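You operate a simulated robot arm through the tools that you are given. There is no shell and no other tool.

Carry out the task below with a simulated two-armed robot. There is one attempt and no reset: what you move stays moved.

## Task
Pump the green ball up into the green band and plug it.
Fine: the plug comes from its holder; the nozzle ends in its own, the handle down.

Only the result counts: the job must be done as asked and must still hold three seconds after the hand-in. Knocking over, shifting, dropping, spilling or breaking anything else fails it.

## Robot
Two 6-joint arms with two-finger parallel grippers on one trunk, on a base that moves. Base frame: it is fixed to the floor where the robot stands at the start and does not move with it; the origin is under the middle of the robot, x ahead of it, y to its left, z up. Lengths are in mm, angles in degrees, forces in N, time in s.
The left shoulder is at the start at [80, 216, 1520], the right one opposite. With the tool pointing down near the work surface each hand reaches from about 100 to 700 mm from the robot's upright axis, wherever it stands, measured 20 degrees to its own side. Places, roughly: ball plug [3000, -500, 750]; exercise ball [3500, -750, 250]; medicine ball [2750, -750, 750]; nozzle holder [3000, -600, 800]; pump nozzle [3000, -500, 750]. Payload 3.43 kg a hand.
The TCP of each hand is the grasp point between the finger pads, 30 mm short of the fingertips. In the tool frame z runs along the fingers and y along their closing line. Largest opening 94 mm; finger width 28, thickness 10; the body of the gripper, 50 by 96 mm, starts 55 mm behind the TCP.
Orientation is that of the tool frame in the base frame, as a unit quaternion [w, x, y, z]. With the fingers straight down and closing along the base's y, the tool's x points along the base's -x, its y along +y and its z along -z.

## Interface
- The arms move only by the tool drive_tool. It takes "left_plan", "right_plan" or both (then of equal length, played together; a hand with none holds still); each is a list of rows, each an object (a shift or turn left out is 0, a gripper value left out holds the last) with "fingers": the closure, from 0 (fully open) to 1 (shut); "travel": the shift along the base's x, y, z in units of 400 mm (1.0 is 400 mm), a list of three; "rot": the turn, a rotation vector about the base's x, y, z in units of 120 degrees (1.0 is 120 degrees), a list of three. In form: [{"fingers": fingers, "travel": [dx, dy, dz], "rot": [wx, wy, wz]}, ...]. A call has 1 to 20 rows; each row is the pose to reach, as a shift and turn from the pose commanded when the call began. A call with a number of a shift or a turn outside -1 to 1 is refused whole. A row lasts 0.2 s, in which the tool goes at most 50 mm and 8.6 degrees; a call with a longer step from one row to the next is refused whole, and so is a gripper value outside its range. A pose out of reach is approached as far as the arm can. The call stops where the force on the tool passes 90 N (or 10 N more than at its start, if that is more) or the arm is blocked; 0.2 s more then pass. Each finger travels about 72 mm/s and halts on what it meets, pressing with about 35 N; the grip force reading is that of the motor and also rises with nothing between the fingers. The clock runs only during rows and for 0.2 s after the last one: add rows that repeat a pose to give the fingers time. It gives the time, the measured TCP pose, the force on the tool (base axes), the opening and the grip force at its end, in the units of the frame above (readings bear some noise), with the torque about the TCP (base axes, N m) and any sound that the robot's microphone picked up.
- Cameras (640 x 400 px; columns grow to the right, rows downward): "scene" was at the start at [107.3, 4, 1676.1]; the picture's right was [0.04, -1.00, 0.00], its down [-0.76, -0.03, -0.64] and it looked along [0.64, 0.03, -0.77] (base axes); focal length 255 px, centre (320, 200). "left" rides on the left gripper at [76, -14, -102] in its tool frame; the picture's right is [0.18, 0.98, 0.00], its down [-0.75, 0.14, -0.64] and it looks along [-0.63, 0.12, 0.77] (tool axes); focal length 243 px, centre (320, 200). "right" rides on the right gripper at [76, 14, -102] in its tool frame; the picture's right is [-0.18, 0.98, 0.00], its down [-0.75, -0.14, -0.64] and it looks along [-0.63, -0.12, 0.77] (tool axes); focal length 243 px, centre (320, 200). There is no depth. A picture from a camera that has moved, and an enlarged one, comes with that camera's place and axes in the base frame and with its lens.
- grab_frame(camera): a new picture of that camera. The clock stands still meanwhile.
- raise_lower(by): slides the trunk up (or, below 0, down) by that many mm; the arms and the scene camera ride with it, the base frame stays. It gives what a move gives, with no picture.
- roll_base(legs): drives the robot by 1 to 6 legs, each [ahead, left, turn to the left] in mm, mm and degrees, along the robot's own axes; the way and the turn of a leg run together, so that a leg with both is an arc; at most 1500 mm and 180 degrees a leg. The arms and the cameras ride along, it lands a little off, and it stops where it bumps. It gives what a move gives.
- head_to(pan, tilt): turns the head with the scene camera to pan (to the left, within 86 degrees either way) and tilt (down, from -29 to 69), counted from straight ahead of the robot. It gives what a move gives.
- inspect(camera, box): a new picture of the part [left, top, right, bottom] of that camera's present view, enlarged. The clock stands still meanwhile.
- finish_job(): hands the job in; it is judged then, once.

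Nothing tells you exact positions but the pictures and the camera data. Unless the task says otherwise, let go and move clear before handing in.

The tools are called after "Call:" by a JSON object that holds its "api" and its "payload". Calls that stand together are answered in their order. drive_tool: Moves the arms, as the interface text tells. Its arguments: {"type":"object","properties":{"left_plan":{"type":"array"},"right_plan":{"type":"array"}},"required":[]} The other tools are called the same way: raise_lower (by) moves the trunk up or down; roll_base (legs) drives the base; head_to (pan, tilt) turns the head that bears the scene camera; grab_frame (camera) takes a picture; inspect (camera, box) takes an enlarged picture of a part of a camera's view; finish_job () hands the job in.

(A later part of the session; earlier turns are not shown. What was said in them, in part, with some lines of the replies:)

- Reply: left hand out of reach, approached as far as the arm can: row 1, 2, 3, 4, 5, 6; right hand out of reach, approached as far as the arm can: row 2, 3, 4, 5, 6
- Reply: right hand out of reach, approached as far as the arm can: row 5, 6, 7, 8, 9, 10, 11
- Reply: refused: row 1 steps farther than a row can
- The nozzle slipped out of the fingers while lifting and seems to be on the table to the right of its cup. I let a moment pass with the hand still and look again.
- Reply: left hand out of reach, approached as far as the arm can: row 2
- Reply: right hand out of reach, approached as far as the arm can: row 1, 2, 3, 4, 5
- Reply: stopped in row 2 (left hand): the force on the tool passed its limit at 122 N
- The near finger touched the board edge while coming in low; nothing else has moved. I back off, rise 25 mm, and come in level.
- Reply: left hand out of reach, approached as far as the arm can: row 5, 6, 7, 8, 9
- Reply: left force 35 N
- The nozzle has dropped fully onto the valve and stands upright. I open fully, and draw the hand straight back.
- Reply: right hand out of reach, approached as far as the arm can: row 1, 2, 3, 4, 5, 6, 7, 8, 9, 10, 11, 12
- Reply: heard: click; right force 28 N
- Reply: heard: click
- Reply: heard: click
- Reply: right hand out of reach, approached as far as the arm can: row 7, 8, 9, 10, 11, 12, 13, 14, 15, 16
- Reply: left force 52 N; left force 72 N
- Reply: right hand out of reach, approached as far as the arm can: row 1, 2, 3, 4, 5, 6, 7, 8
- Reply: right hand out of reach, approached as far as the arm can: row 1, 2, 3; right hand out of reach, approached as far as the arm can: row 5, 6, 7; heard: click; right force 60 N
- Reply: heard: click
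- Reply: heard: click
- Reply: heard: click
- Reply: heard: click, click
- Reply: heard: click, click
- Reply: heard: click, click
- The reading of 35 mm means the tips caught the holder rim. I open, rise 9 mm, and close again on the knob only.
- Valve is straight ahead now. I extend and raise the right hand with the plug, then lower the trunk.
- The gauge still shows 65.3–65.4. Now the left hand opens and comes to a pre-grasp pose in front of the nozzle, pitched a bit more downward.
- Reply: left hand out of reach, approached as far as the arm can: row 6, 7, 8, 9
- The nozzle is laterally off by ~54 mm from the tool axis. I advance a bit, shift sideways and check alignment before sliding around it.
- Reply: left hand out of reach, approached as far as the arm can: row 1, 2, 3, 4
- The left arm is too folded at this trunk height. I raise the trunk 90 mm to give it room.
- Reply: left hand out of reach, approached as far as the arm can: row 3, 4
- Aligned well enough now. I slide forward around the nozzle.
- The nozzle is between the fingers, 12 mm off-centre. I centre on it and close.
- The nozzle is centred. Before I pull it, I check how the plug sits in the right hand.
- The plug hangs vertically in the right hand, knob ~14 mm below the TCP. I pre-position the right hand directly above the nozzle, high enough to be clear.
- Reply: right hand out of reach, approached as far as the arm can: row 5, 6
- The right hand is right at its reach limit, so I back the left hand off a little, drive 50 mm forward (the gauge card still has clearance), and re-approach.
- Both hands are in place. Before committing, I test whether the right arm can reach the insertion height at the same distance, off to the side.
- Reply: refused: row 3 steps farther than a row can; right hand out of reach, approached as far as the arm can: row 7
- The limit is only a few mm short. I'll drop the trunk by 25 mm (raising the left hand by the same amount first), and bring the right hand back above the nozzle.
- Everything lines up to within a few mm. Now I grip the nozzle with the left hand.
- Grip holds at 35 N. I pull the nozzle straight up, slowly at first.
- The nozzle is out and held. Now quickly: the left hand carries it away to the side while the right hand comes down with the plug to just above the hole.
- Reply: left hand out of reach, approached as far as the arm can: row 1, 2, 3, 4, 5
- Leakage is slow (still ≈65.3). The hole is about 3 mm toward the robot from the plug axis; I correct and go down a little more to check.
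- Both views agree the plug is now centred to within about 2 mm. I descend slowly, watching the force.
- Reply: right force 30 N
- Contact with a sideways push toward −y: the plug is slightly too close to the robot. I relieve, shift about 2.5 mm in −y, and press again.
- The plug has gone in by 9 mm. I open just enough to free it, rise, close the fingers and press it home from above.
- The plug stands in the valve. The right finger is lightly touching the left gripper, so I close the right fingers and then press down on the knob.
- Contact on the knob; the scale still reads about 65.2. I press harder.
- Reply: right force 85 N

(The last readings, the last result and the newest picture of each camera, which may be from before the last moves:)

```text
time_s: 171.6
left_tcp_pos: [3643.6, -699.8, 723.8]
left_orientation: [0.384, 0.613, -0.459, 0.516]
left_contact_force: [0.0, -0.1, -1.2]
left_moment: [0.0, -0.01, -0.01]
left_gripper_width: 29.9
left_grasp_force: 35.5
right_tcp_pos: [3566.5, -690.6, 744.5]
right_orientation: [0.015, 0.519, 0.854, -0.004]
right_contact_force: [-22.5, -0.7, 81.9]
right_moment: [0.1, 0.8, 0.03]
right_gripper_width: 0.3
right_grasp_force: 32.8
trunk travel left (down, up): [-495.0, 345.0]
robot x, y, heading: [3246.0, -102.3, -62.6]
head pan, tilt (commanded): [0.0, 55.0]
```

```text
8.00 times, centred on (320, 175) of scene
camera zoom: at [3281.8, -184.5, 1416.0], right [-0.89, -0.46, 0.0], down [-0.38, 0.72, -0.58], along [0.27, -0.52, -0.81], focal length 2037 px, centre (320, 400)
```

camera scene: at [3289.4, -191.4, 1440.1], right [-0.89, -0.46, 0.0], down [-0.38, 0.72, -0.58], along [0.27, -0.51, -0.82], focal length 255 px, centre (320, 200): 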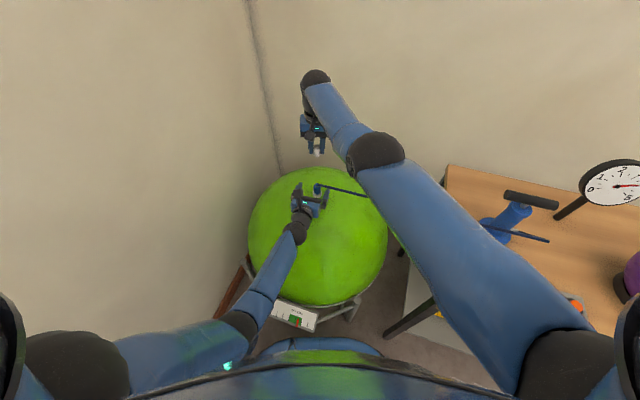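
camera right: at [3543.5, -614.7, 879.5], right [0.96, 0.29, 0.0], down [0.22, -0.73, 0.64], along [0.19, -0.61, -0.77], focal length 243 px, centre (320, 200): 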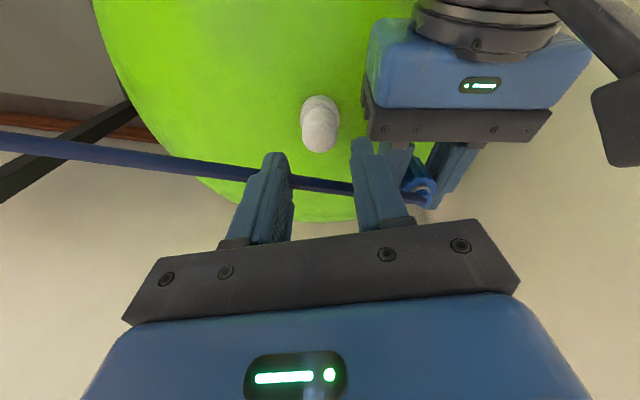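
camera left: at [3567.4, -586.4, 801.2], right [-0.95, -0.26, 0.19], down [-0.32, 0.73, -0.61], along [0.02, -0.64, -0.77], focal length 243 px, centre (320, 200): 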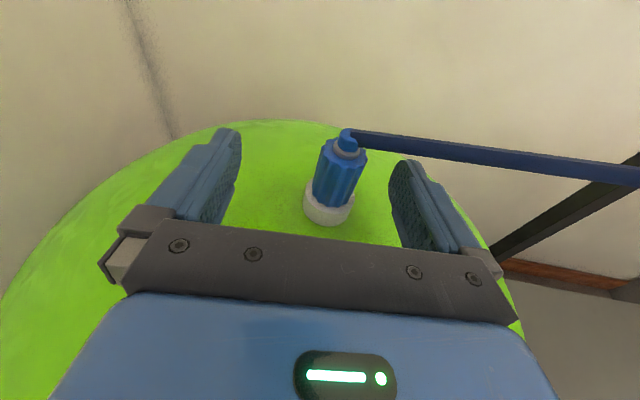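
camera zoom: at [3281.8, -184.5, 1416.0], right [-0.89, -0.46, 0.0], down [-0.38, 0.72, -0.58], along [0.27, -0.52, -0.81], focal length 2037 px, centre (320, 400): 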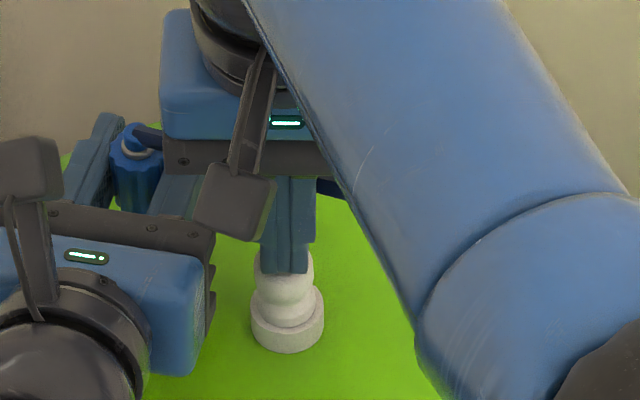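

Bottomed at 82 N. I lift off and move the right hand up and away from the left.

Call:
{"api": "drive_tool", "payload": {"right_plan": [{"travel": [0, 0, 0.04]}, {"travel": [0, 0, 0.1]}, {"travel": [0, 0, 0.2]}, {"travel": [0, 0, 0.3]}, {"travel": [-0.08, -0.03, 0.36]}, {"travel": [-0.18, -0.06, 0.4]}, {"travel": [-0.28, -0.08, 0.4]}, {"travel": [-0.38, -0.1, 0.4]}]}}

Call:
{"api": "grab_frame", "payload": {"camera": "scene"}}

Call:
{"api": "inspect", "payload": {"camera": "scene", "box": [255, 290, 325, 335]}}

Call:
{"api": "inspect", "payload": {"camera": "scene", "box": [295, 160, 345, 210]}}

```text
time_s: 173.4
left_tcp_pos: [3648.0, -704.7, 715.2]
left_orientation: [0.383, 0.616, -0.46, 0.512]
left_contact_force: [0.6, 0.1, -0.5]
left_moment: [0.0, -0.01, -0.01]
left_gripper_width: 29.7
left_grasp_force: 35.1
right_tcp_pos: [3439.2, -765.9, 849.9]
right_orientation: [0.001, 0.517, 0.856, 0.001]
right_contact_force: [-0.8, -0.5, 0.1]
right_moment: [0.02, -0.02, -0.01]
right_gripper_width: 0.0
right_grasp_force: 32.7
right hand out of reach, approached as far as the arm can: row 6, 7, 8
trunk travel left (down, up): [-495.0, 345.0]
robot x, y, heading: [3250.0, -102.5, -62.3]
head pan, tilt (commanded): [0.0, 55.0]
```

```text
taken
camera scene: at [3289.8, -196.7, 1414.6], right [-0.89, -0.46, 0.0], down [-0.38, 0.73, -0.57], along [0.27, -0.51, -0.82], focal length 255 px, centre (320, 200)
```

scene: 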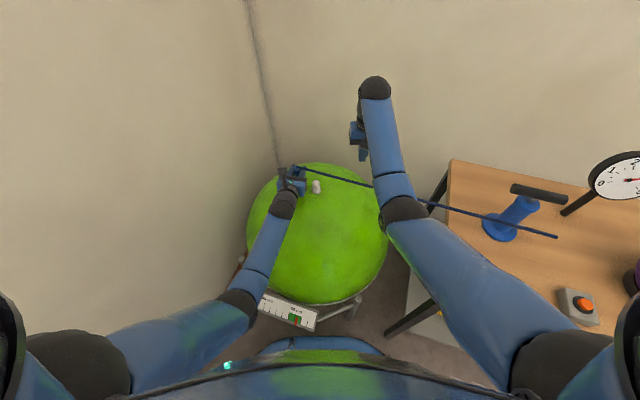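

```text
8.89 times, centred on (290, 312) of scene
camera zoom: at [3289.8, -196.7, 1414.6], right [-0.89, -0.46, 0.0], down [-0.38, 0.73, -0.57], along [0.27, -0.51, -0.82], focal length 2264 px, centre (587, -800)
```

zoom: 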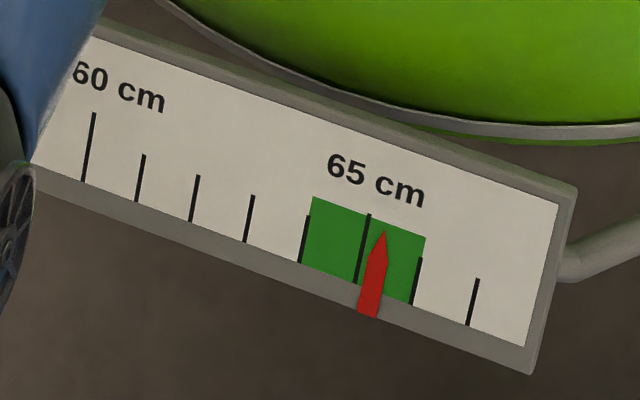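

```text
8.00 times, centred on (320, 185) of scene
camera zoom: at [3289.8, -196.7, 1414.6], right [-0.89, -0.46, 0.0], down [-0.38, 0.73, -0.57], along [0.27, -0.51, -0.82], focal length 2037 px, centre (320, 320)
```

zoom: 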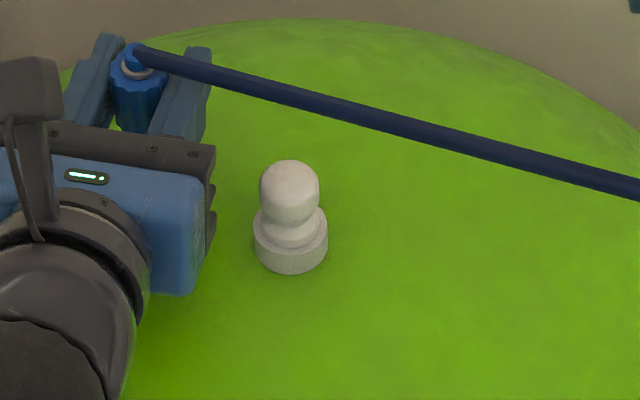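

The plug is home and the pointer has stopped moving at ≈65.25. Now the nozzle must go back to its holder: I raise the trunk for clearance over the plug, then return the base to its earlier spot.

Call:
{"api": "raise_lower", "payload": {"by": 120}}

Call:
{"api": "roll_base", "payload": {"legs": [[-60, 0, 0], [0, 0, -15.7]]}}

Call:
{"api": "grab_frame", "payload": {"camera": "scene"}}

```text
time_s: 174.9
left_tcp_pos: [3649.3, -704.3, 835.9]
left_orientation: [0.383, 0.617, -0.46, 0.512]
left_contact_force: [0.7, 0.9, 0.2]
left_moment: [0.01, -0.02, -0.01]
left_gripper_width: 29.8
left_grasp_force: 34.8
right_tcp_pos: [3441.4, -764.7, 970.2]
right_orientation: [0.0, 0.519, 0.855, 0.0]
right_contact_force: [-0.1, -1.2, -0.1]
right_moment: [-0.02, 0.05, 0.01]
right_gripper_width: 0.0
right_grasp_force: 33.6
trunk travel left (down, up): [-615.0, 225.0]
robot x, y, heading: [3244.3, -107.6, -62.4]
head pan, tilt (commanded): [0.0, 55.0]
```

```text
time_s: 176.8
left_tcp_pos: [3448.0, -736.9, 835.0]
left_orientation: [0.447, 0.55, -0.537, 0.457]
left_contact_force: [-0.3, 0.0, 0.6]
left_moment: [0.0, -0.02, 0.0]
left_gripper_width: 29.6
left_grasp_force: 35.3
right_tcp_pos: [3230.2, -740.7, 970.7]
right_orientation: [0.001, 0.627, 0.779, 0.0]
right_contact_force: [-0.7, 0.0, -1.1]
right_moment: [-0.02, -0.04, 0.0]
right_gripper_width: 0.0
right_grasp_force: 33.2
trunk travel left (down, up): [-615.0, 225.0]
robot x, y, heading: [3215.4, -50.8, -77.6]
head pan, tilt (commanded): [0.0, 55.0]
```

```text
taken
camera scene: at [3238.2, -150.8, 1534.7], right [-0.98, -0.21, 0.0], down [-0.17, 0.8, -0.57], along [0.12, -0.56, -0.82], focal length 255 px, centre (320, 200)
```

scene: 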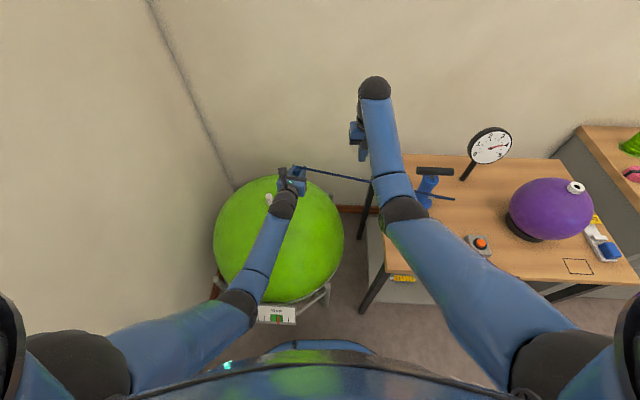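

Next I move the right hand up, out and to the right, so that the left hand can bring the nozzle to its holder from here.

Call:
{"api": "drive_tool", "payload": {"right_plan": [{"travel": [0.01, -0.06, 0.06]}, {"travel": [0.02, -0.12, 0.14]}, {"travel": [0.03, -0.18, 0.22]}, {"travel": [0.035, -0.21, 0.285]}, {"travel": [-0.08, -0.215, 0.285]}, {"travel": [-0.195, -0.22, 0.285]}, {"travel": [-0.31, -0.22, 0.285]}, {"travel": [-0.425, -0.22, 0.285]}, {"travel": [-0.54, -0.22, 0.285]}, {"travel": [-0.655, -0.22, 0.285]}, {"travel": [-0.77, -0.22, 0.285]}, {"travel": [-0.88, -0.22, 0.285]}]}}

Call:
{"api": "grab_frame", "payload": {"camera": "scene"}}

Call:
{"api": "inspect", "payload": {"camera": "scene", "box": [250, 295, 310, 330]}}

```text
time_s: 179.4
left_tcp_pos: [3448.3, -736.8, 834.8]
left_orientation: [0.448, 0.549, -0.539, 0.456]
left_contact_force: [-0.3, 0.1, -0.1]
left_moment: [0.0, 0.0, 0.02]
left_gripper_width: 29.5
left_grasp_force: 34.9
right_tcp_pos: [2873.9, -828.4, 1084.1]
right_orientation: [0.0, 0.628, 0.778, 0.0]
right_contact_force: [-0.2, 0.2, -0.1]
right_moment: [-0.03, 0.0, 0.02]
right_gripper_width: 0.0
right_grasp_force: 32.8
trunk travel left (down, up): [-615.0, 225.0]
robot x, y, heading: [3210.2, -51.4, -77.8]
head pan, tilt (commanded): [0.0, 55.0]
```

```text
taken
camera scene: at [3236.0, -152.1, 1534.6], right [-0.98, -0.21, 0.0], down [-0.17, 0.8, -0.57], along [0.12, -0.56, -0.82], focal length 255 px, centre (320, 200)
```

scene: 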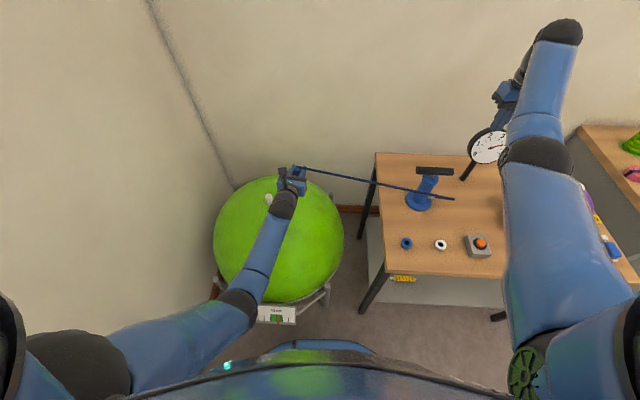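

```text
10.67 times, centred on (280, 312) of scene
camera zoom: at [3236.0, -152.1, 1534.6], right [-0.98, -0.21, 0.0], down [-0.17, 0.8, -0.57], along [0.12, -0.56, -0.82], focal length 2716 px, centre (747, -1000)
```

zoom: 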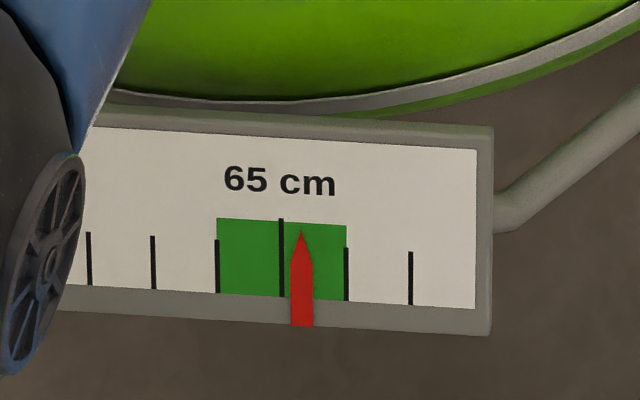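

The scale holds at 65.3 with the plug in. I carry the nozzle across to above its holder, swinging the tool to point diagonally over the table.

Call:
{"api": "drive_tool", "payload": {"left_plan": [{"travel": [-0.09375, 0.0386, 0.02], "rot": [0, 0, -0.0349]}, {"travel": [-0.1875, 0.0773, 0.04], "rot": [0, 0, -0.0697]}, {"travel": [-0.28125, 0.1159, 0.06], "rot": [0, 0, -0.1046]}, {"travel": [-0.375, 0.1545, 0.08], "rot": [0, 0, -0.1394]}, {"travel": [-0.46875, 0.1932, 0.1], "rot": [0, 0, -0.1743]}, {"travel": [-0.5625, 0.2318, 0.11], "rot": [0, 0, -0.2091]}, {"travel": [-0.65625, 0.2705, 0.11], "rot": [0, 0, -0.244]}, {"travel": [-0.75, 0.3091, 0.11], "rot": [0, 0, -0.2788]}, {"travel": [-0.84375, 0.3477, 0.11], "rot": [0, 0, -0.3137]}, {"travel": [-0.9375, 0.3864, 0.11], "rot": [0, 0, -0.3485]}, {"travel": [-1.0, 0.41, 0.11], "rot": [0, 0, -0.3834]}]}}

Call:
{"api": "grab_frame", "payload": {"camera": "left"}}

Call:
{"api": "grab_frame", "payload": {"camera": "scene"}}

```text
time_s: 181.8
left_tcp_pos: [3045.3, -561.3, 859.3]
left_orientation: [-0.578, -0.334, 0.689, -0.283]
left_contact_force: [0.4, -0.3, -0.6]
left_moment: [-0.01, 0.02, -0.01]
left_gripper_width: 29.5
left_grasp_force: 34.6
left hand out of reach, approached as far as the arm can: row 1, 2, 3, 4, 5, 6, 7, 8, 9, 10, 11
right_tcp_pos: [2876.0, -826.9, 1083.7]
right_orientation: [0.0, 0.628, 0.778, 0.0]
right_contact_force: [-0.8, 0.1, 0.3]
right_moment: [-0.02, 0.04, -0.01]
right_gripper_width: 0.0
right_grasp_force: 33.1
trunk travel left (down, up): [-615.0, 225.0]
robot x, y, heading: [3216.4, -53.4, -77.7]
head pan, tilt (commanded): [0.0, 55.0]
```

```text
taken
camera left: at [3110.6, -500.3, 953.0], right [-0.79, 0.58, 0.18], down [0.36, 0.69, -0.63], along [-0.49, -0.44, -0.75], focal length 243 px, centre (320, 200)
```

left: 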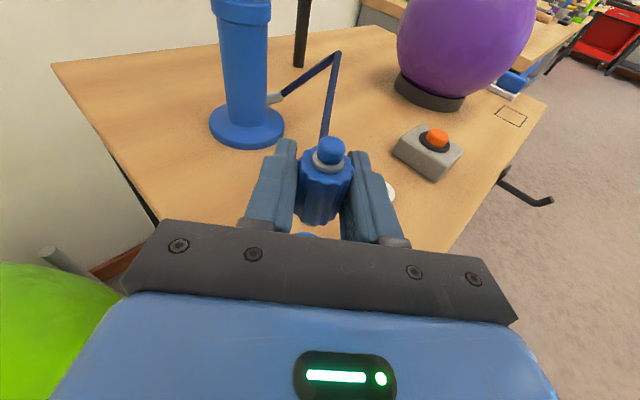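

```text
taken
camera scene: at [3237.7, -152.2, 1534.5], right [-0.98, -0.21, 0.0], down [-0.17, 0.8, -0.57], along [0.12, -0.56, -0.82], focal length 255 px, centre (320, 200)
```

scene: 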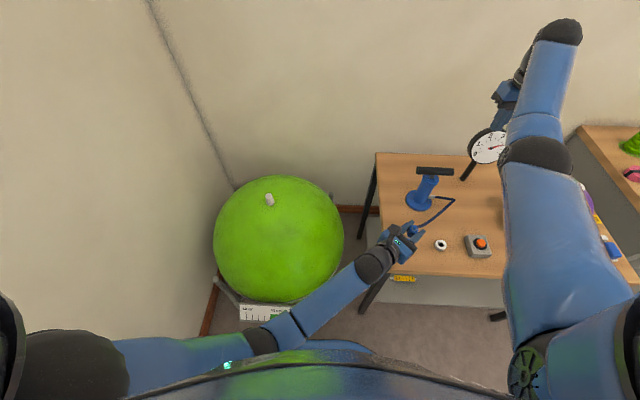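

Call:
{"api": "inspect", "payload": {"camera": "left", "box": [250, 120, 410, 250]}}

Call:
{"api": "inspect", "payload": {"camera": "scene", "box": [370, 200, 450, 270]}}

```text
3.08 times, centred on (330, 185) of left
camera zoom: at [3110.6, -500.3, 953.0], right [-0.79, 0.58, 0.18], down [0.36, 0.69, -0.63], along [-0.49, -0.44, -0.75], focal length 746 px, centre (289, 246)
```

zoom: 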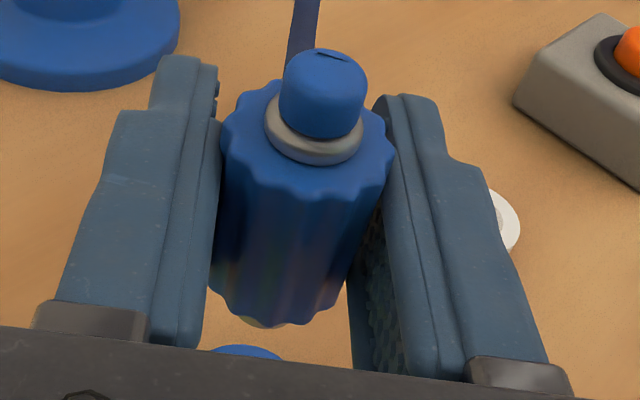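

```text
5.71 times, centred on (410, 235) of scene
camera zoom: at [3237.7, -152.2, 1534.5], right [-0.98, -0.21, 0.0], down [-0.17, 0.8, -0.57], along [0.12, -0.56, -0.82], focal length 1455 px, centre (-194, 0)
```

zoom: 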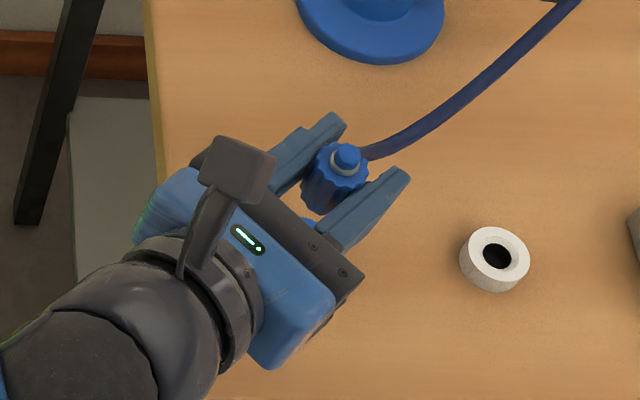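

The nozzle hangs almost exactly vertical; the cup centre is about 10 mm further in −x and 8 mm in −y. I pitch 5° more for table clearance, centre, and descend to just above the cup.

Call:
{"api": "drive_tool", "payload": {"left_plan": [{"travel": [-0.013, -0.01, -0.02], "rot": [0.0164, -0.0128, 0]}, {"travel": [-0.026, -0.02, -0.06], "rot": [0.0328, -0.0257, 0]}, {"travel": [-0.026, -0.02, -0.11], "rot": [0.0328, -0.0257, 0]}, {"travel": [-0.026, -0.02, -0.11], "rot": [0.0328, -0.0257, 0]}]}}

Call:
{"api": "inspect", "payload": {"camera": "left", "box": [250, 140, 390, 250]}}

Call:
{"api": "inspect", "payload": {"camera": "scene", "box": [370, 210, 450, 280]}}

```text
time_s: 182.8
left_tcp_pos: [3035.1, -567.8, 816.3]
left_orientation: [-0.547, -0.346, 0.713, -0.268]
left_contact_force: [0.6, 0.2, -0.3]
left_moment: [-0.01, -0.02, -0.03]
left_gripper_width: 29.4
left_grasp_force: 34.7
right_tcp_pos: [2876.7, -828.1, 1085.0]
right_orientation: [0.0, 0.627, 0.779, 0.0]
right_contact_force: [-0.8, -0.2, -0.6]
right_moment: [0.01, 0.0, 0.0]
right_gripper_width: 0.0
right_grasp_force: 33.0
trunk travel left (down, up): [-615.0, 225.0]
robot x, y, heading: [3219.0, -51.9, -77.9]
head pan, tilt (commanded): [0.0, 55.0]
```

```text
3.64 times, centred on (320, 195) of left
camera zoom: at [3095.2, -513.6, 916.1], right [-0.8, 0.57, 0.17], down [0.39, 0.73, -0.56], along [-0.45, -0.38, -0.81], focal length 882 px, centre (320, 218)
```

zoom: 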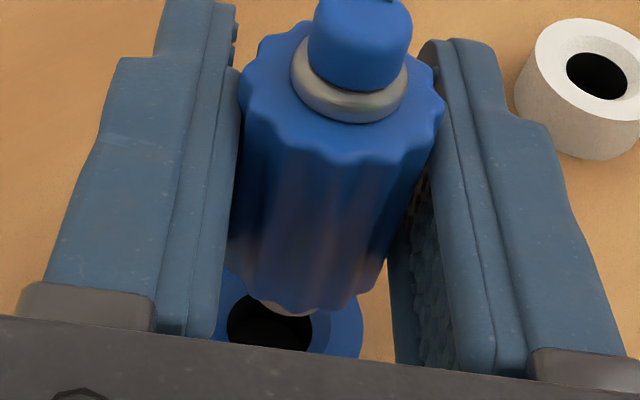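

```text
5.71 times, centred on (410, 245) of scene
camera zoom: at [3238.1, -152.1, 1534.5], right [-0.98, -0.21, 0.0], down [-0.17, 0.8, -0.57], along [0.12, -0.56, -0.82], focal length 1455 px, centre (-194, -57)
```

zoom: 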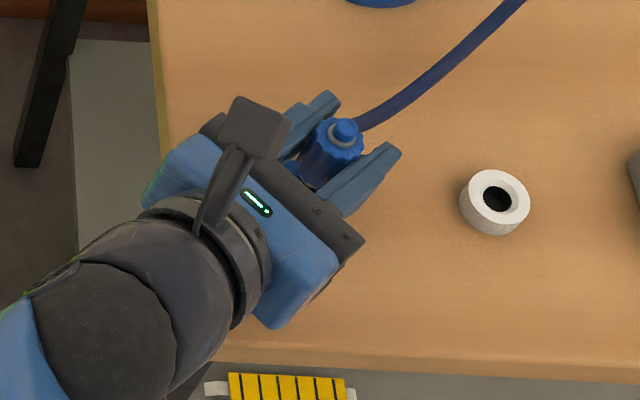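

The hole is nearly centred under the tip (about 2 mm off in −y). I correct and lower the tip into the cup, watching the force.

Call:
{"api": "drive_tool", "payload": {"left_plan": [{"travel": [0, -0.005, -0.015]}, {"travel": [0, -0.005, -0.0325]}, {"travel": [0, -0.005, -0.0425]}, {"travel": [0, -0.005, -0.0425]}]}}

Call:
{"api": "inspect", "payload": {"camera": "left", "box": [250, 140, 390, 250]}}

```text
time_s: 183.8
left_tcp_pos: [3033.7, -571.5, 800.1]
left_orientation: [-0.547, -0.347, 0.713, -0.269]
left_contact_force: [-0.2, 0.4, -0.8]
left_moment: [-0.01, 0.02, -0.04]
left_gripper_width: 29.7
left_grasp_force: 34.7
right_tcp_pos: [2875.2, -828.0, 1084.2]
right_orientation: [-0.001, 0.628, 0.778, -0.001]
right_contact_force: [-0.1, 0.8, 1.5]
right_moment: [0.02, -0.01, -0.02]
right_gripper_width: 0.0
right_grasp_force: 33.5
trunk travel left (down, up): [-615.0, 225.0]
robot x, y, heading: [3215.3, -55.2, -77.5]
head pan, tilt (commanded): [0.0, 55.0]
```

```text
3.64 times, centred on (320, 195) of left
camera zoom: at [3094.0, -516.2, 900.6], right [-0.8, 0.57, 0.17], down [0.39, 0.73, -0.56], along [-0.45, -0.38, -0.81], focal length 882 px, centre (320, 218)
```

zoom: 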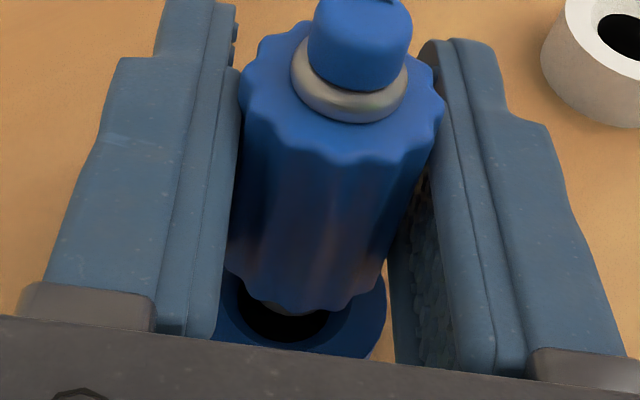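

Call:
{"api": "drive_tool", "payload": {"left_plan": [{"travel": [0.0025, 0.0035, -0.005]}, {"travel": [0.0025, 0.0035, -0.0125]}, {"travel": [0.0025, 0.0035, -0.0125]}]}}

Call:
{"api": "inspect", "payload": {"camera": "left", "box": [250, 140, 390, 250]}}

```text
time_s: 184.6
left_tcp_pos: [3034.4, -570.3, 796.6]
left_orientation: [-0.547, -0.346, 0.713, -0.269]
left_contact_force: [0.5, 0.4, -0.4]
left_moment: [0.01, -0.05, -0.02]
left_gripper_width: 29.5
left_grasp_force: 34.7
right_tcp_pos: [2876.0, -826.7, 1084.8]
right_orientation: [0.0, 0.628, 0.778, 0.001]
right_contact_force: [-0.1, -0.7, -0.6]
right_moment: [-0.01, 0.03, 0.03]
right_gripper_width: 0.1
right_grasp_force: 33.2
trunk travel left (down, up): [-615.0, 225.0]
robot x, y, heading: [3219.2, -52.3, -77.6]
head pan, tilt (commanded): [0.0, 55.0]
```

```text
3.64 times, centred on (320, 195) of left
camera zoom: at [3095.4, -515.6, 895.8], right [-0.8, 0.57, 0.17], down [0.39, 0.73, -0.56], along [-0.45, -0.38, -0.81], focal length 882 px, centre (320, 218)
```

zoom: 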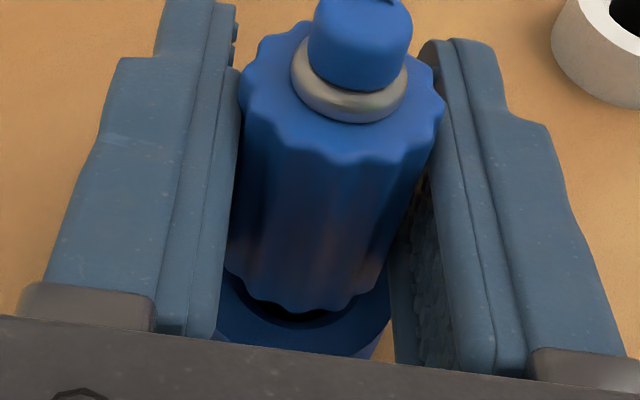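

Call:
{"api": "drive_tool", "payload": {"left_plan": [{"travel": [0, 0.001, -0.006]}, {"travel": [0, 0.001, -0.012]}, {"travel": [0, 0.001, -0.012]}]}}

Call:
{"api": "inspect", "payload": {"camera": "left", "box": [250, 140, 390, 250]}}

Call:
{"api": "inspect", "payload": {"camera": "scene", "box": [370, 210, 450, 280]}}

```text
time_s: 185.4
left_tcp_pos: [3036.1, -570.4, 791.2]
left_orientation: [-0.548, -0.346, 0.712, -0.269]
left_contact_force: [10.0, 8.6, 4.0]
left_moment: [-0.55, 0.49, -0.08]
left_gripper_width: 29.4
left_grasp_force: 35.3
right_tcp_pos: [2877.4, -826.1, 1086.6]
right_orientation: [-0.001, 0.628, 0.778, -0.001]
right_contact_force: [0.5, -0.7, -0.6]
right_moment: [0.02, -0.01, -0.01]
right_gripper_width: 0.1
right_grasp_force: 32.8
trunk travel left (down, up): [-615.0, 225.0]
robot x, y, heading: [3217.3, -53.4, -77.8]
head pan, tilt (commanded): [0.0, 55.0]
```

```text
3.64 times, centred on (320, 195) of left
camera zoom: at [3096.0, -514.9, 891.8], right [-0.8, 0.57, 0.17], down [0.39, 0.73, -0.56], along [-0.45, -0.39, -0.81], focal length 882 px, centre (320, 218)
```

zoom: 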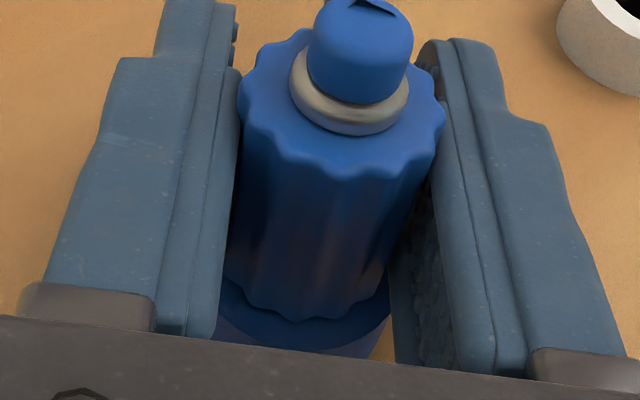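

```text
5.71 times, centred on (410, 245) of scene
camera zoom: at [3240.3, -149.7, 1534.7], right [-0.98, -0.21, 0.0], down [-0.18, 0.8, -0.57], along [0.12, -0.56, -0.82], focal length 1455 px, centre (-194, -57)
```

zoom: 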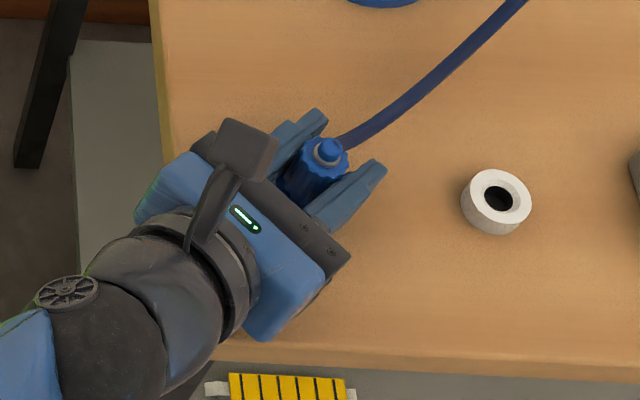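

The tip is in the cup; a side load of about 13 N remains, so I shift 2 mm to relieve it, then release gently.

Call:
{"api": "drive_tool", "payload": {"left_plan": [{"travel": [0.003, 0.0025, 0]}, {"travel": [0.006, 0.005, 0]}, {"travel": [0.006, 0.005, 0]}]}}

Call:
{"api": "drive_tool", "payload": {"left_plan": [{"fingers": 0.66}, {"fingers": 0.64}, {"fingers": 0.6}, {"fingers": 0.6}]}}

Call:
{"api": "inspect", "payload": {"camera": "left", "box": [250, 120, 390, 250]}}

Call:
{"api": "inspect", "payload": {"camera": "scene", "box": [370, 210, 450, 280]}}

```text
time_s: 186.2
left_tcp_pos: [3035.7, -570.9, 791.9]
left_orientation: [-0.548, -0.345, 0.713, -0.268]
left_contact_force: [-4.8, -5.2, 1.2]
left_moment: [-0.69, 0.64, -0.04]
left_gripper_width: 29.7
left_grasp_force: 35.7
right_tcp_pos: [2875.8, -829.4, 1084.4]
right_orientation: [0.0, 0.628, 0.778, 0.0]
right_contact_force: [0.5, 0.0, -0.3]
right_moment: [-0.01, 0.04, 0.0]
right_gripper_width: 0.1
right_grasp_force: 33.2
trunk travel left (down, up): [-615.0, 225.0]
robot x, y, heading: [3216.9, -52.2, -77.7]
head pan, tilt (commanded): [0.0, 55.0]
```

```text
time_s: 187.2
left_tcp_pos: [3037.8, -568.8, 790.5]
left_orientation: [-0.547, -0.347, 0.713, -0.269]
left_contact_force: [-0.4, -4.6, 5.6]
left_moment: [-0.08, 0.1, 0.1]
left_gripper_width: 35.3
left_grasp_force: 0.0
right_tcp_pos: [2876.2, -828.5, 1084.4]
right_orientation: [0.0, 0.627, 0.779, 0.0]
right_contact_force: [-0.1, -0.3, -0.1]
right_moment: [-0.02, -0.02, 0.0]
right_gripper_width: 0.0
right_grasp_force: 32.5
trunk travel left (down, up): [-615.0, 225.0]
robot x, y, heading: [3218.4, -53.6, -77.9]
head pan, tilt (commanded): [0.0, 55.0]
```

```text
3.08 times, centred on (320, 185) of left
camera zoom: at [3097.5, -514.5, 891.2], right [-0.8, 0.57, 0.17], down [0.39, 0.73, -0.56], along [-0.45, -0.39, -0.81], focal length 746 px, centre (320, 246)
```

zoom: 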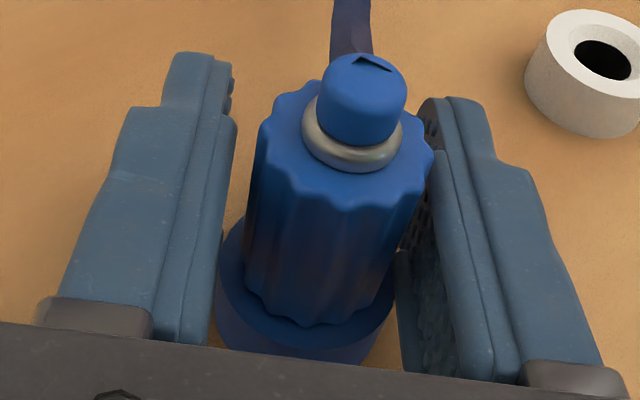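

```text
5.71 times, centred on (410, 245) of scene
camera zoom: at [3238.4, -152.4, 1534.5], right [-0.98, -0.21, 0.0], down [-0.17, 0.8, -0.57], along [0.12, -0.56, -0.82], focal length 1455 px, centre (-194, -57)
```

zoom: 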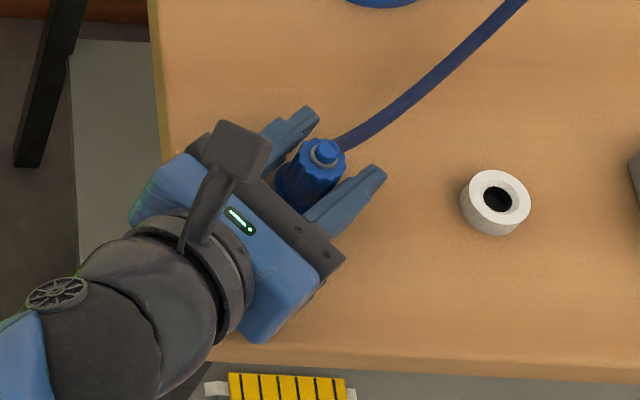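

The nozzle stands in its cup. I rise a few mm, open wide, and back out along the tool axis.

Call:
{"api": "drive_tool", "payload": {"left_plan": [{"travel": [0, 0, 0.01], "fingers": 0.55}, {"travel": [0, 0, 0.015], "fingers": 0.4}, {"travel": [0, 0, 0.015], "fingers": 0.25}, {"travel": [0, 0, 0.015], "fingers": 0.25}]}}

Call:
{"api": "inspect", "payload": {"camera": "left", "box": [220, 100, 420, 250]}}

```text
time_s: 188.2
left_tcp_pos: [3036.7, -569.7, 797.0]
left_orientation: [-0.547, -0.346, 0.714, -0.268]
left_contact_force: [0.2, -0.1, -0.9]
left_moment: [0.0, 0.0, 0.02]
left_gripper_width: 70.4
left_grasp_force: 0.1
right_tcp_pos: [2876.4, -828.3, 1084.3]
right_orientation: [0.0, 0.629, 0.777, 0.001]
right_contact_force: [0.0, -0.8, -0.3]
right_moment: [-0.01, -0.02, 0.04]
right_gripper_width: 0.0
right_grasp_force: 33.2
trunk travel left (down, up): [-615.0, 225.0]
robot x, y, heading: [3214.3, -52.7, -77.6]
head pan, tilt (commanded): [0.0, 55.0]
```

```text
2.67 times, centred on (320, 175) of left
camera zoom: at [3096.7, -513.7, 896.6], right [-0.8, 0.57, 0.17], down [0.39, 0.73, -0.56], along [-0.45, -0.38, -0.81], focal length 647 px, centre (320, 267)
```

zoom: 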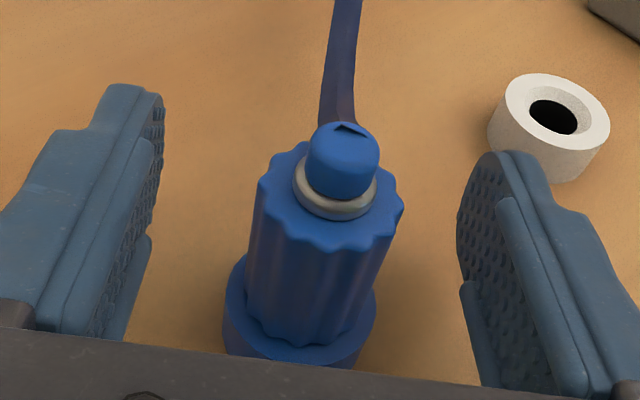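

Call:
{"api": "drive_tool", "payload": {"left_plan": [{"travel": [0.04, 0.05, 0.02]}, {"travel": [0.09, 0.115, 0.045]}, {"travel": [0.15, 0.19, 0.075]}, {"travel": [0.2, 0.24, 0.12]}]}}

Call:
{"api": "grab_frame", "payload": {"camera": "left"}}

Call:
{"api": "inspect", "payload": {"camera": "scene", "box": [370, 200, 470, 280]}}

```text
time_s: 189.2
left_tcp_pos: [3114.8, -468.3, 845.1]
left_orientation: [-0.547, -0.347, 0.712, -0.271]
left_contact_force: [0.4, -0.4, 0.5]
left_moment: [0.01, 0.02, 0.02]
left_gripper_width: 70.6
left_grasp_force: 0.1
left hand out of reach, approached as far as the arm can: row 4
right_tcp_pos: [2877.0, -827.2, 1084.1]
right_orientation: [0.0, 0.628, 0.778, -0.001]
right_contact_force: [0.6, 0.7, 0.5]
right_moment: [-0.01, -0.04, 0.01]
right_gripper_width: 0.2
right_grasp_force: 32.8
trunk travel left (down, up): [-615.0, 225.0]
robot x, y, heading: [3218.5, -53.9, -77.6]
head pan, tilt (commanded): [0.0, 55.0]
```

```text
taken
camera left: at [3174.3, -412.8, 945.2], right [-0.81, 0.56, 0.17], down [0.39, 0.73, -0.57], along [-0.44, -0.39, -0.81], focal length 243 px, centre (320, 200)
```

left: 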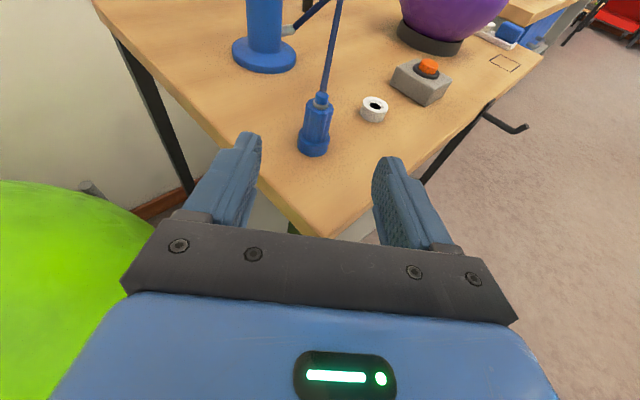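

```text
5.00 times, centred on (420, 240) of scene
camera zoom: at [3238.9, -151.1, 1534.6], right [-0.98, -0.21, 0.0], down [-0.17, 0.8, -0.57], along [0.12, -0.56, -0.82], focal length 1273 px, centre (-180, 0)
```

zoom: 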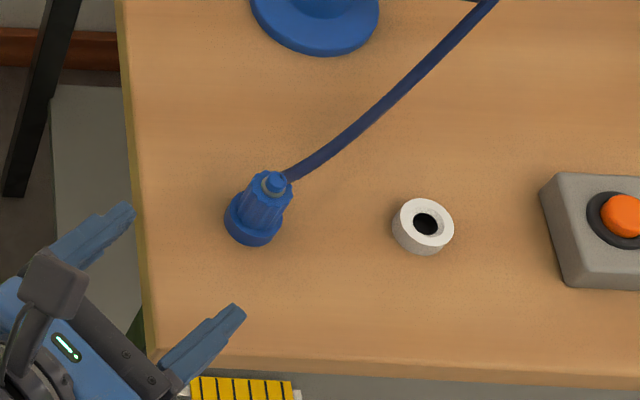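

The nozzle stands upright in its own holder. I zoom in to check it is fully seated, and look at the pump handle, the plug and the gauge.

Call:
{"api": "inspect", "payload": {"camera": "left", "box": [280, 70, 360, 170]}}

Call:
{"api": "inspect", "payload": {"camera": "scene", "box": [380, 140, 480, 220]}}

Call:
{"api": "inspect", "payload": {"camera": "scene", "box": [205, 170, 355, 330]}}

Call:
{"api": "inspect", "payload": {"camera": "scene", "box": [235, 295, 315, 330]}}

```text
4.00 times, centred on (320, 120) of left
camera zoom: at [3174.3, -412.8, 945.2], right [-0.81, 0.56, 0.17], down [0.39, 0.73, -0.57], along [-0.44, -0.39, -0.81], focal length 970 px, centre (320, 520)
```

zoom: 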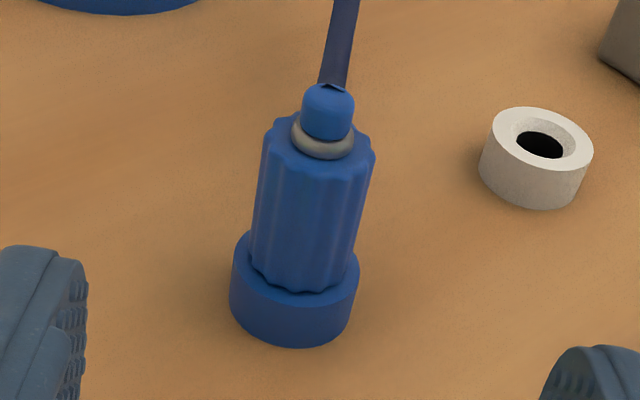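

```text
5.00 times, centred on (430, 180) of scene
camera zoom: at [3238.9, -151.1, 1534.6], right [-0.98, -0.21, 0.0], down [-0.17, 0.8, -0.57], along [0.12, -0.56, -0.82], focal length 1273 px, centre (-230, 300)
```

zoom: 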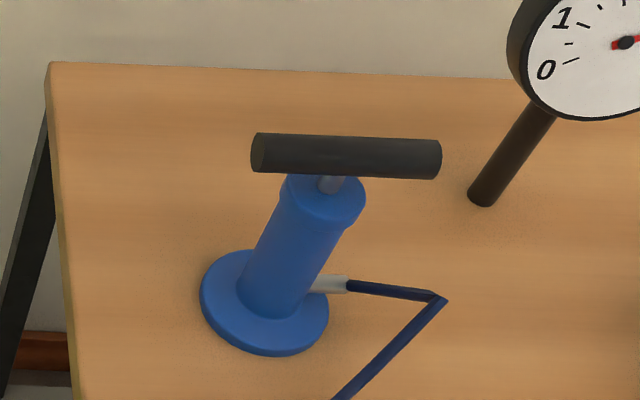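

```text
2.50 times, centred on (280, 250) of scene
camera zoom: at [3238.9, -151.1, 1534.6], right [-0.98, -0.21, 0.0], down [-0.17, 0.8, -0.57], along [0.12, -0.56, -0.82], focal length 637 px, centre (420, 75)
```

zoom: 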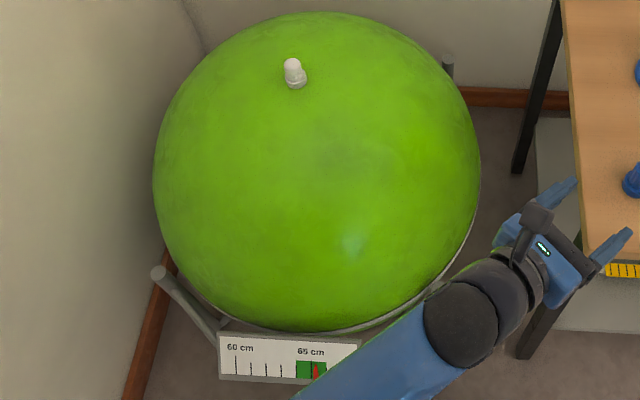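

```text
8.00 times, centred on (275, 312) of scene
camera zoom: at [3238.9, -151.1, 1534.6], right [-0.98, -0.21, 0.0], down [-0.17, 0.8, -0.57], along [0.12, -0.56, -0.82], focal length 2037 px, centre (680, -700)
```

zoom: 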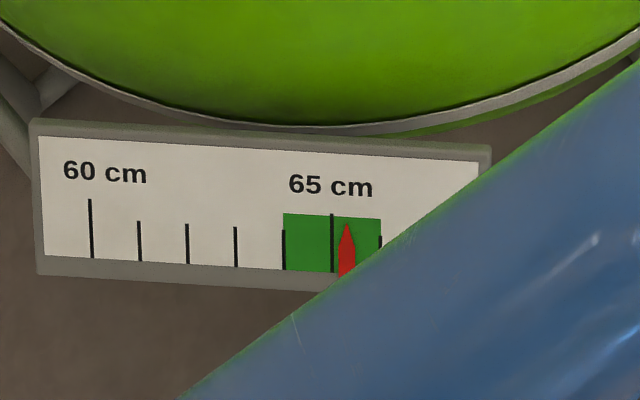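

The nozzle is seated (ring height above the cup matches the start), the handle is fully down, and the plug holds at ≈65.3. To be sure of the seating I give the nozzle a light push from above with closed fingers.

Call:
{"api": "drive_tool", "payload": {"left_plan": [{"travel": [0, 0, 0.01], "fingers": 1.0}, {"travel": [-0.03, -0.04, 0.025], "fingers": 1.0}, {"travel": [-0.08, -0.1, 0.03], "fingers": 1.0}, {"travel": [-0.13, -0.17, 0.03], "fingers": 1.0}, {"travel": [-0.18, -0.235, 0.03], "fingers": 1.0}, {"travel": [-0.195, -0.25, 0.03], "fingers": 1.0}]}}

Call:
{"api": "inspect", "payload": {"camera": "scene", "box": [370, 200, 450, 280]}}

Call:
{"api": "inspect", "payload": {"camera": "left", "box": [220, 100, 420, 250]}}

```text
time_s: 190.6
left_tcp_pos: [3031.7, -567.8, 855.1]
left_orientation: [-0.546, -0.349, 0.711, -0.272]
left_contact_force: [0.9, 1.4, -0.5]
left_moment: [-0.02, 0.02, 0.02]
left_gripper_width: 0.0
left_grasp_force: 32.8
left hand out of reach, approached as far as the arm can: row 2, 3, 4, 5, 6
right_tcp_pos: [2876.3, -827.3, 1083.4]
right_orientation: [0.001, 0.628, 0.778, -0.001]
right_contact_force: [-0.2, 1.0, -0.8]
right_moment: [0.01, -0.01, -0.01]
right_gripper_width: 0.2
right_grasp_force: 32.5
trunk travel left (down, up): [-615.0, 225.0]
robot x, y, heading: [3215.0, -50.6, -77.4]
head pan, tilt (commanded): [0.0, 55.0]
```

```text
5.00 times, centred on (410, 240) of scene
camera zoom: at [3238.2, -152.2, 1534.5], right [-0.98, -0.21, 0.0], down [-0.17, 0.8, -0.57], along [0.12, -0.56, -0.82], focal length 1273 px, centre (-130, 0)
```

zoom: 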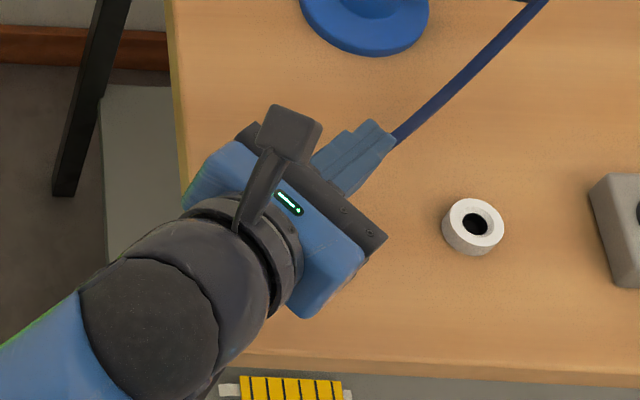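

```text
2.67 times, centred on (320, 175) of left
camera zoom: at [3091.3, -511.7, 953.0], right [-0.81, 0.56, 0.17], down [0.39, 0.73, -0.57], along [-0.44, -0.39, -0.81], focal length 647 px, centre (320, 267)
```

zoom: 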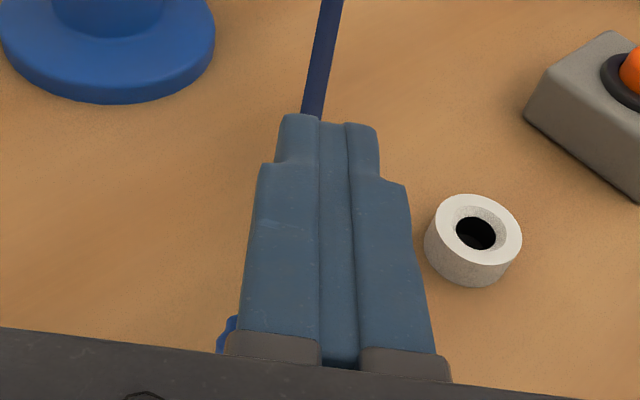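

Call:
{"api": "drive_tool", "payload": {"left_plan": [{"travel": [0.008, 0.001, -0.03]}, {"travel": [0.01, 0.001, -0.055]}, {"travel": [0.01, 0.001, -0.065]}, {"travel": [0.01, 0.001, -0.072]}]}}

```text
time_s: 191.6
left_tcp_pos: [3034.8, -565.1, 827.5]
left_orientation: [-0.55, -0.345, 0.711, -0.269]
left_contact_force: [2.0, -2.2, 13.0]
left_moment: [-0.23, 0.05, 0.05]
left_gripper_width: 0.1
left_grasp_force: 32.4
right_tcp_pos: [2876.5, -827.6, 1084.3]
right_orientation: [0.0, 0.628, 0.778, -0.001]
right_contact_force: [-0.4, 1.0, 0.0]
right_moment: [0.0, -0.02, -0.03]
right_gripper_width: 0.1
right_grasp_force: 33.0
trunk travel left (down, up): [-615.0, 225.0]
robot x, y, heading: [3217.5, -53.8, -77.5]
head pan, tilt (commanded): [0.0, 55.0]
```

Call:
{"api": "drive_tool", "payload": {"left_plan": [{"travel": [0, 0, -0.006]}, {"travel": [0, 0, -0.014]}, {"travel": [0, 0, -0.014]}]}}

Call:
{"api": "drive_tool", "payload": {"left_plan": [{"travel": [0, 0, 0.02]}, {"travel": [0, 0, 0.05]}, {"travel": [0, 0, 0.09]}, {"travel": [0.04, 0.05, 0.09]}, {"travel": [0.1, 0.12, 0.09]}, {"travel": [0.16, 0.19, 0.09]}, {"travel": [0.22, 0.26, 0.08]}]}}

Call:
{"api": "grab_frame", "payload": {"camera": "scene"}}

Call:
{"api": "grab_frame", "payload": {"camera": "left"}}

```text
time_s: 192.4
left_tcp_pos: [3034.9, -564.3, 827.5]
left_orientation: [-0.553, -0.345, 0.708, -0.272]
left_contact_force: [4.3, -7.7, 35.5]
left_moment: [-0.54, 0.14, 0.08]
left_gripper_width: 0.0
left_grasp_force: 33.0
right_tcp_pos: [2878.0, -825.4, 1087.1]
right_orientation: [-0.001, 0.628, 0.779, -0.002]
right_contact_force: [0.6, 1.0, -0.7]
right_moment: [0.02, 0.01, 0.01]
right_gripper_width: 0.0
right_grasp_force: 32.9
trunk travel left (down, up): [-615.0, 225.0]
robot x, y, heading: [3217.1, -51.1, -77.8]
head pan, tilt (commanded): [0.0, 55.0]
```

```text
time_s: 194.0
left_tcp_pos: [3123.1, -459.0, 851.3]
left_orientation: [-0.547, -0.348, 0.711, -0.272]
left_contact_force: [0.1, 0.2, 0.2]
left_moment: [-0.01, 0.0, 0.02]
left_gripper_width: 0.0
left_grasp_force: 32.4
left hand out of reach, approached as far as the arm can: row 4, 5, 6
right_tcp_pos: [2877.6, -826.3, 1085.0]
right_orientation: [-0.001, 0.628, 0.778, -0.002]
right_contact_force: [0.5, 0.2, -0.5]
right_moment: [0.0, 0.0, 0.04]
right_gripper_width: 0.0
right_grasp_force: 33.0
trunk travel left (down, up): [-615.0, 225.0]
robot x, y, heading: [3213.4, -55.1, -77.7]
head pan, tilt (commanded): [0.0, 55.0]
```

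```text
taken
camera scene: at [3239.3, -151.2, 1534.6], right [-0.98, -0.21, 0.0], down [-0.17, 0.8, -0.57], along [0.12, -0.56, -0.82], focal length 255 px, centre (320, 200)
```

scene: 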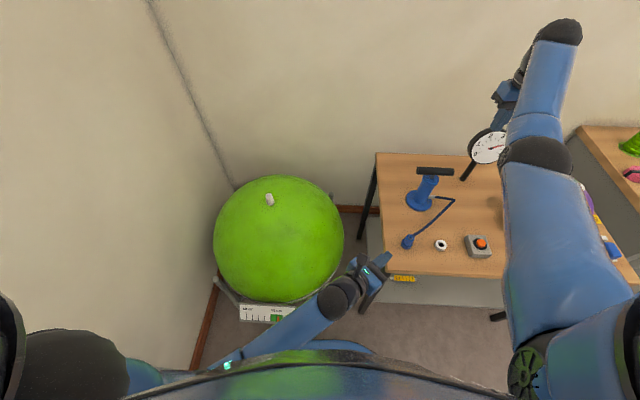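

```text
taken
camera left: at [3182.3, -403.3, 951.3], right [-0.81, 0.56, 0.17], down [0.39, 0.73, -0.57], along [-0.44, -0.39, -0.81], focal length 243 px, centre (320, 200)
```

left: 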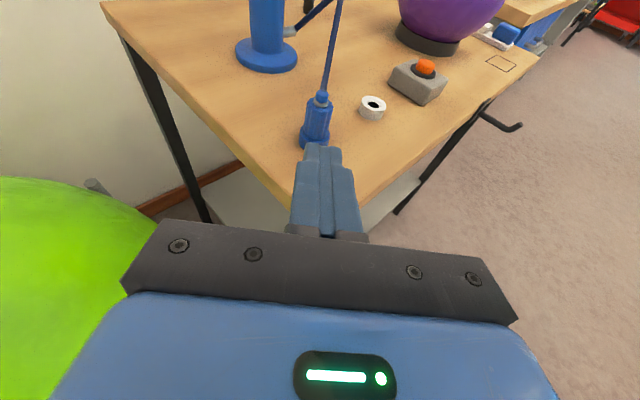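

All is in place. A final check of the gauge, the plug and the surrounding items before handing in.

Call:
{"api": "inspect", "payload": {"camera": "scene", "box": [230, 295, 310, 330]}}

Call:
{"api": "inspect", "payload": {"camera": "scene", "box": [245, 180, 295, 220]}}

Call:
{"api": "inspect", "payload": {"camera": "scene", "box": [370, 140, 510, 280]}}

```text
8.00 times, centred on (270, 312) of scene
camera zoom: at [3239.3, -151.2, 1534.6], right [-0.98, -0.21, 0.0], down [-0.17, 0.8, -0.57], along [0.12, -0.56, -0.82], focal length 2037 px, centre (720, -700)
```

zoom: 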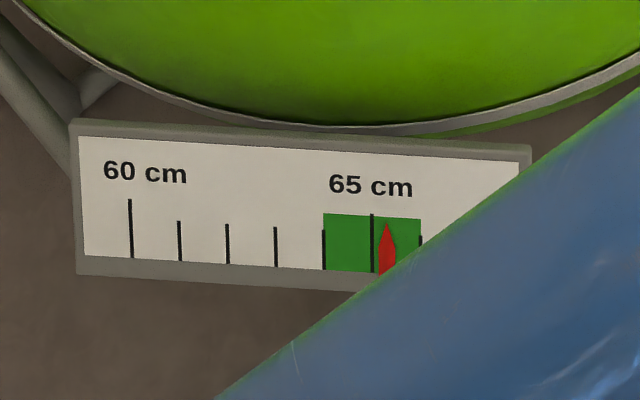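

```text
10.00 times, centred on (270, 200) of scene
camera zoom: at [3239.3, -151.2, 1534.6], right [-0.98, -0.21, 0.0], down [-0.17, 0.8, -0.57], along [0.12, -0.56, -0.82], focal length 2546 px, centre (820, 200)
```

zoom: 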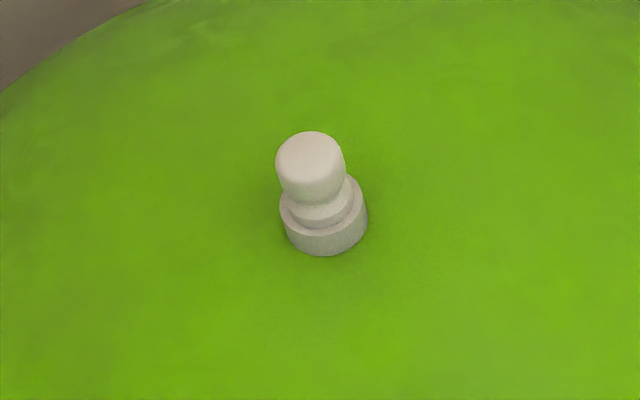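

```text
2.86 times, centred on (440, 210) of scene
camera zoom: at [3239.3, -151.2, 1534.6], right [-0.98, -0.21, 0.0], down [-0.17, 0.8, -0.57], along [0.12, -0.56, -0.82], focal length 728 px, centre (-23, 171)
```

zoom: 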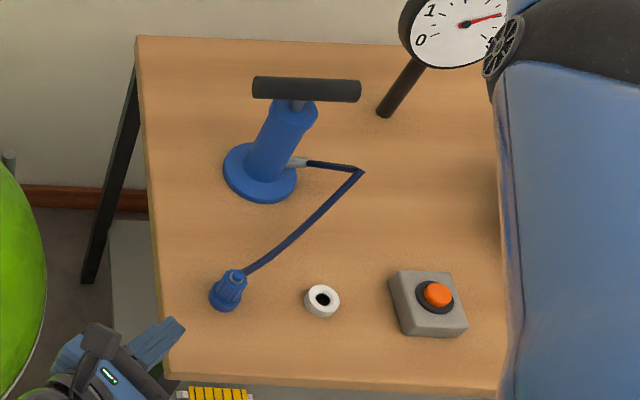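

The gauge holds at about 65.3 in the green band. The plug is seated in the valve, the nozzle stands in its own holder, the handle is down, and both hands are empty and clear, so I hand in.

Call:
{"api": "finish_job", "payload": {}}

```text
The job is handed in.
```

I pumped the green ball up to about 65.3 cm, inside the green band (64–66 cm), and plugged it. I've handed the job in, but no verdict came back.

- **Ball and plug:** The plug came from its holder and was pressed home in the valve. The scale then stayed at about 65.3 from plugging to hand-in, roughly 20 seconds.
- **Nozzle:** It stands upright in its own holder. I gave it a light push from above to make sure it was seated.
- **Pump:** The handle is fully down.

Three things went less than cleanly:

- **Nozzle dropped:** My first lift of the nozzle slipped. It landed upside down on the table, so I picked it up again and turned it over.
- **Table bump:** A finger also hit the table edge at about 122 N. I saw nothing on the table move.
- **Gripper contacts:** A gripper pressed the ball with about 35 N while I fitted the nozzle. The two grippers brushed each other lightly at the plug. I saw no effect from either.
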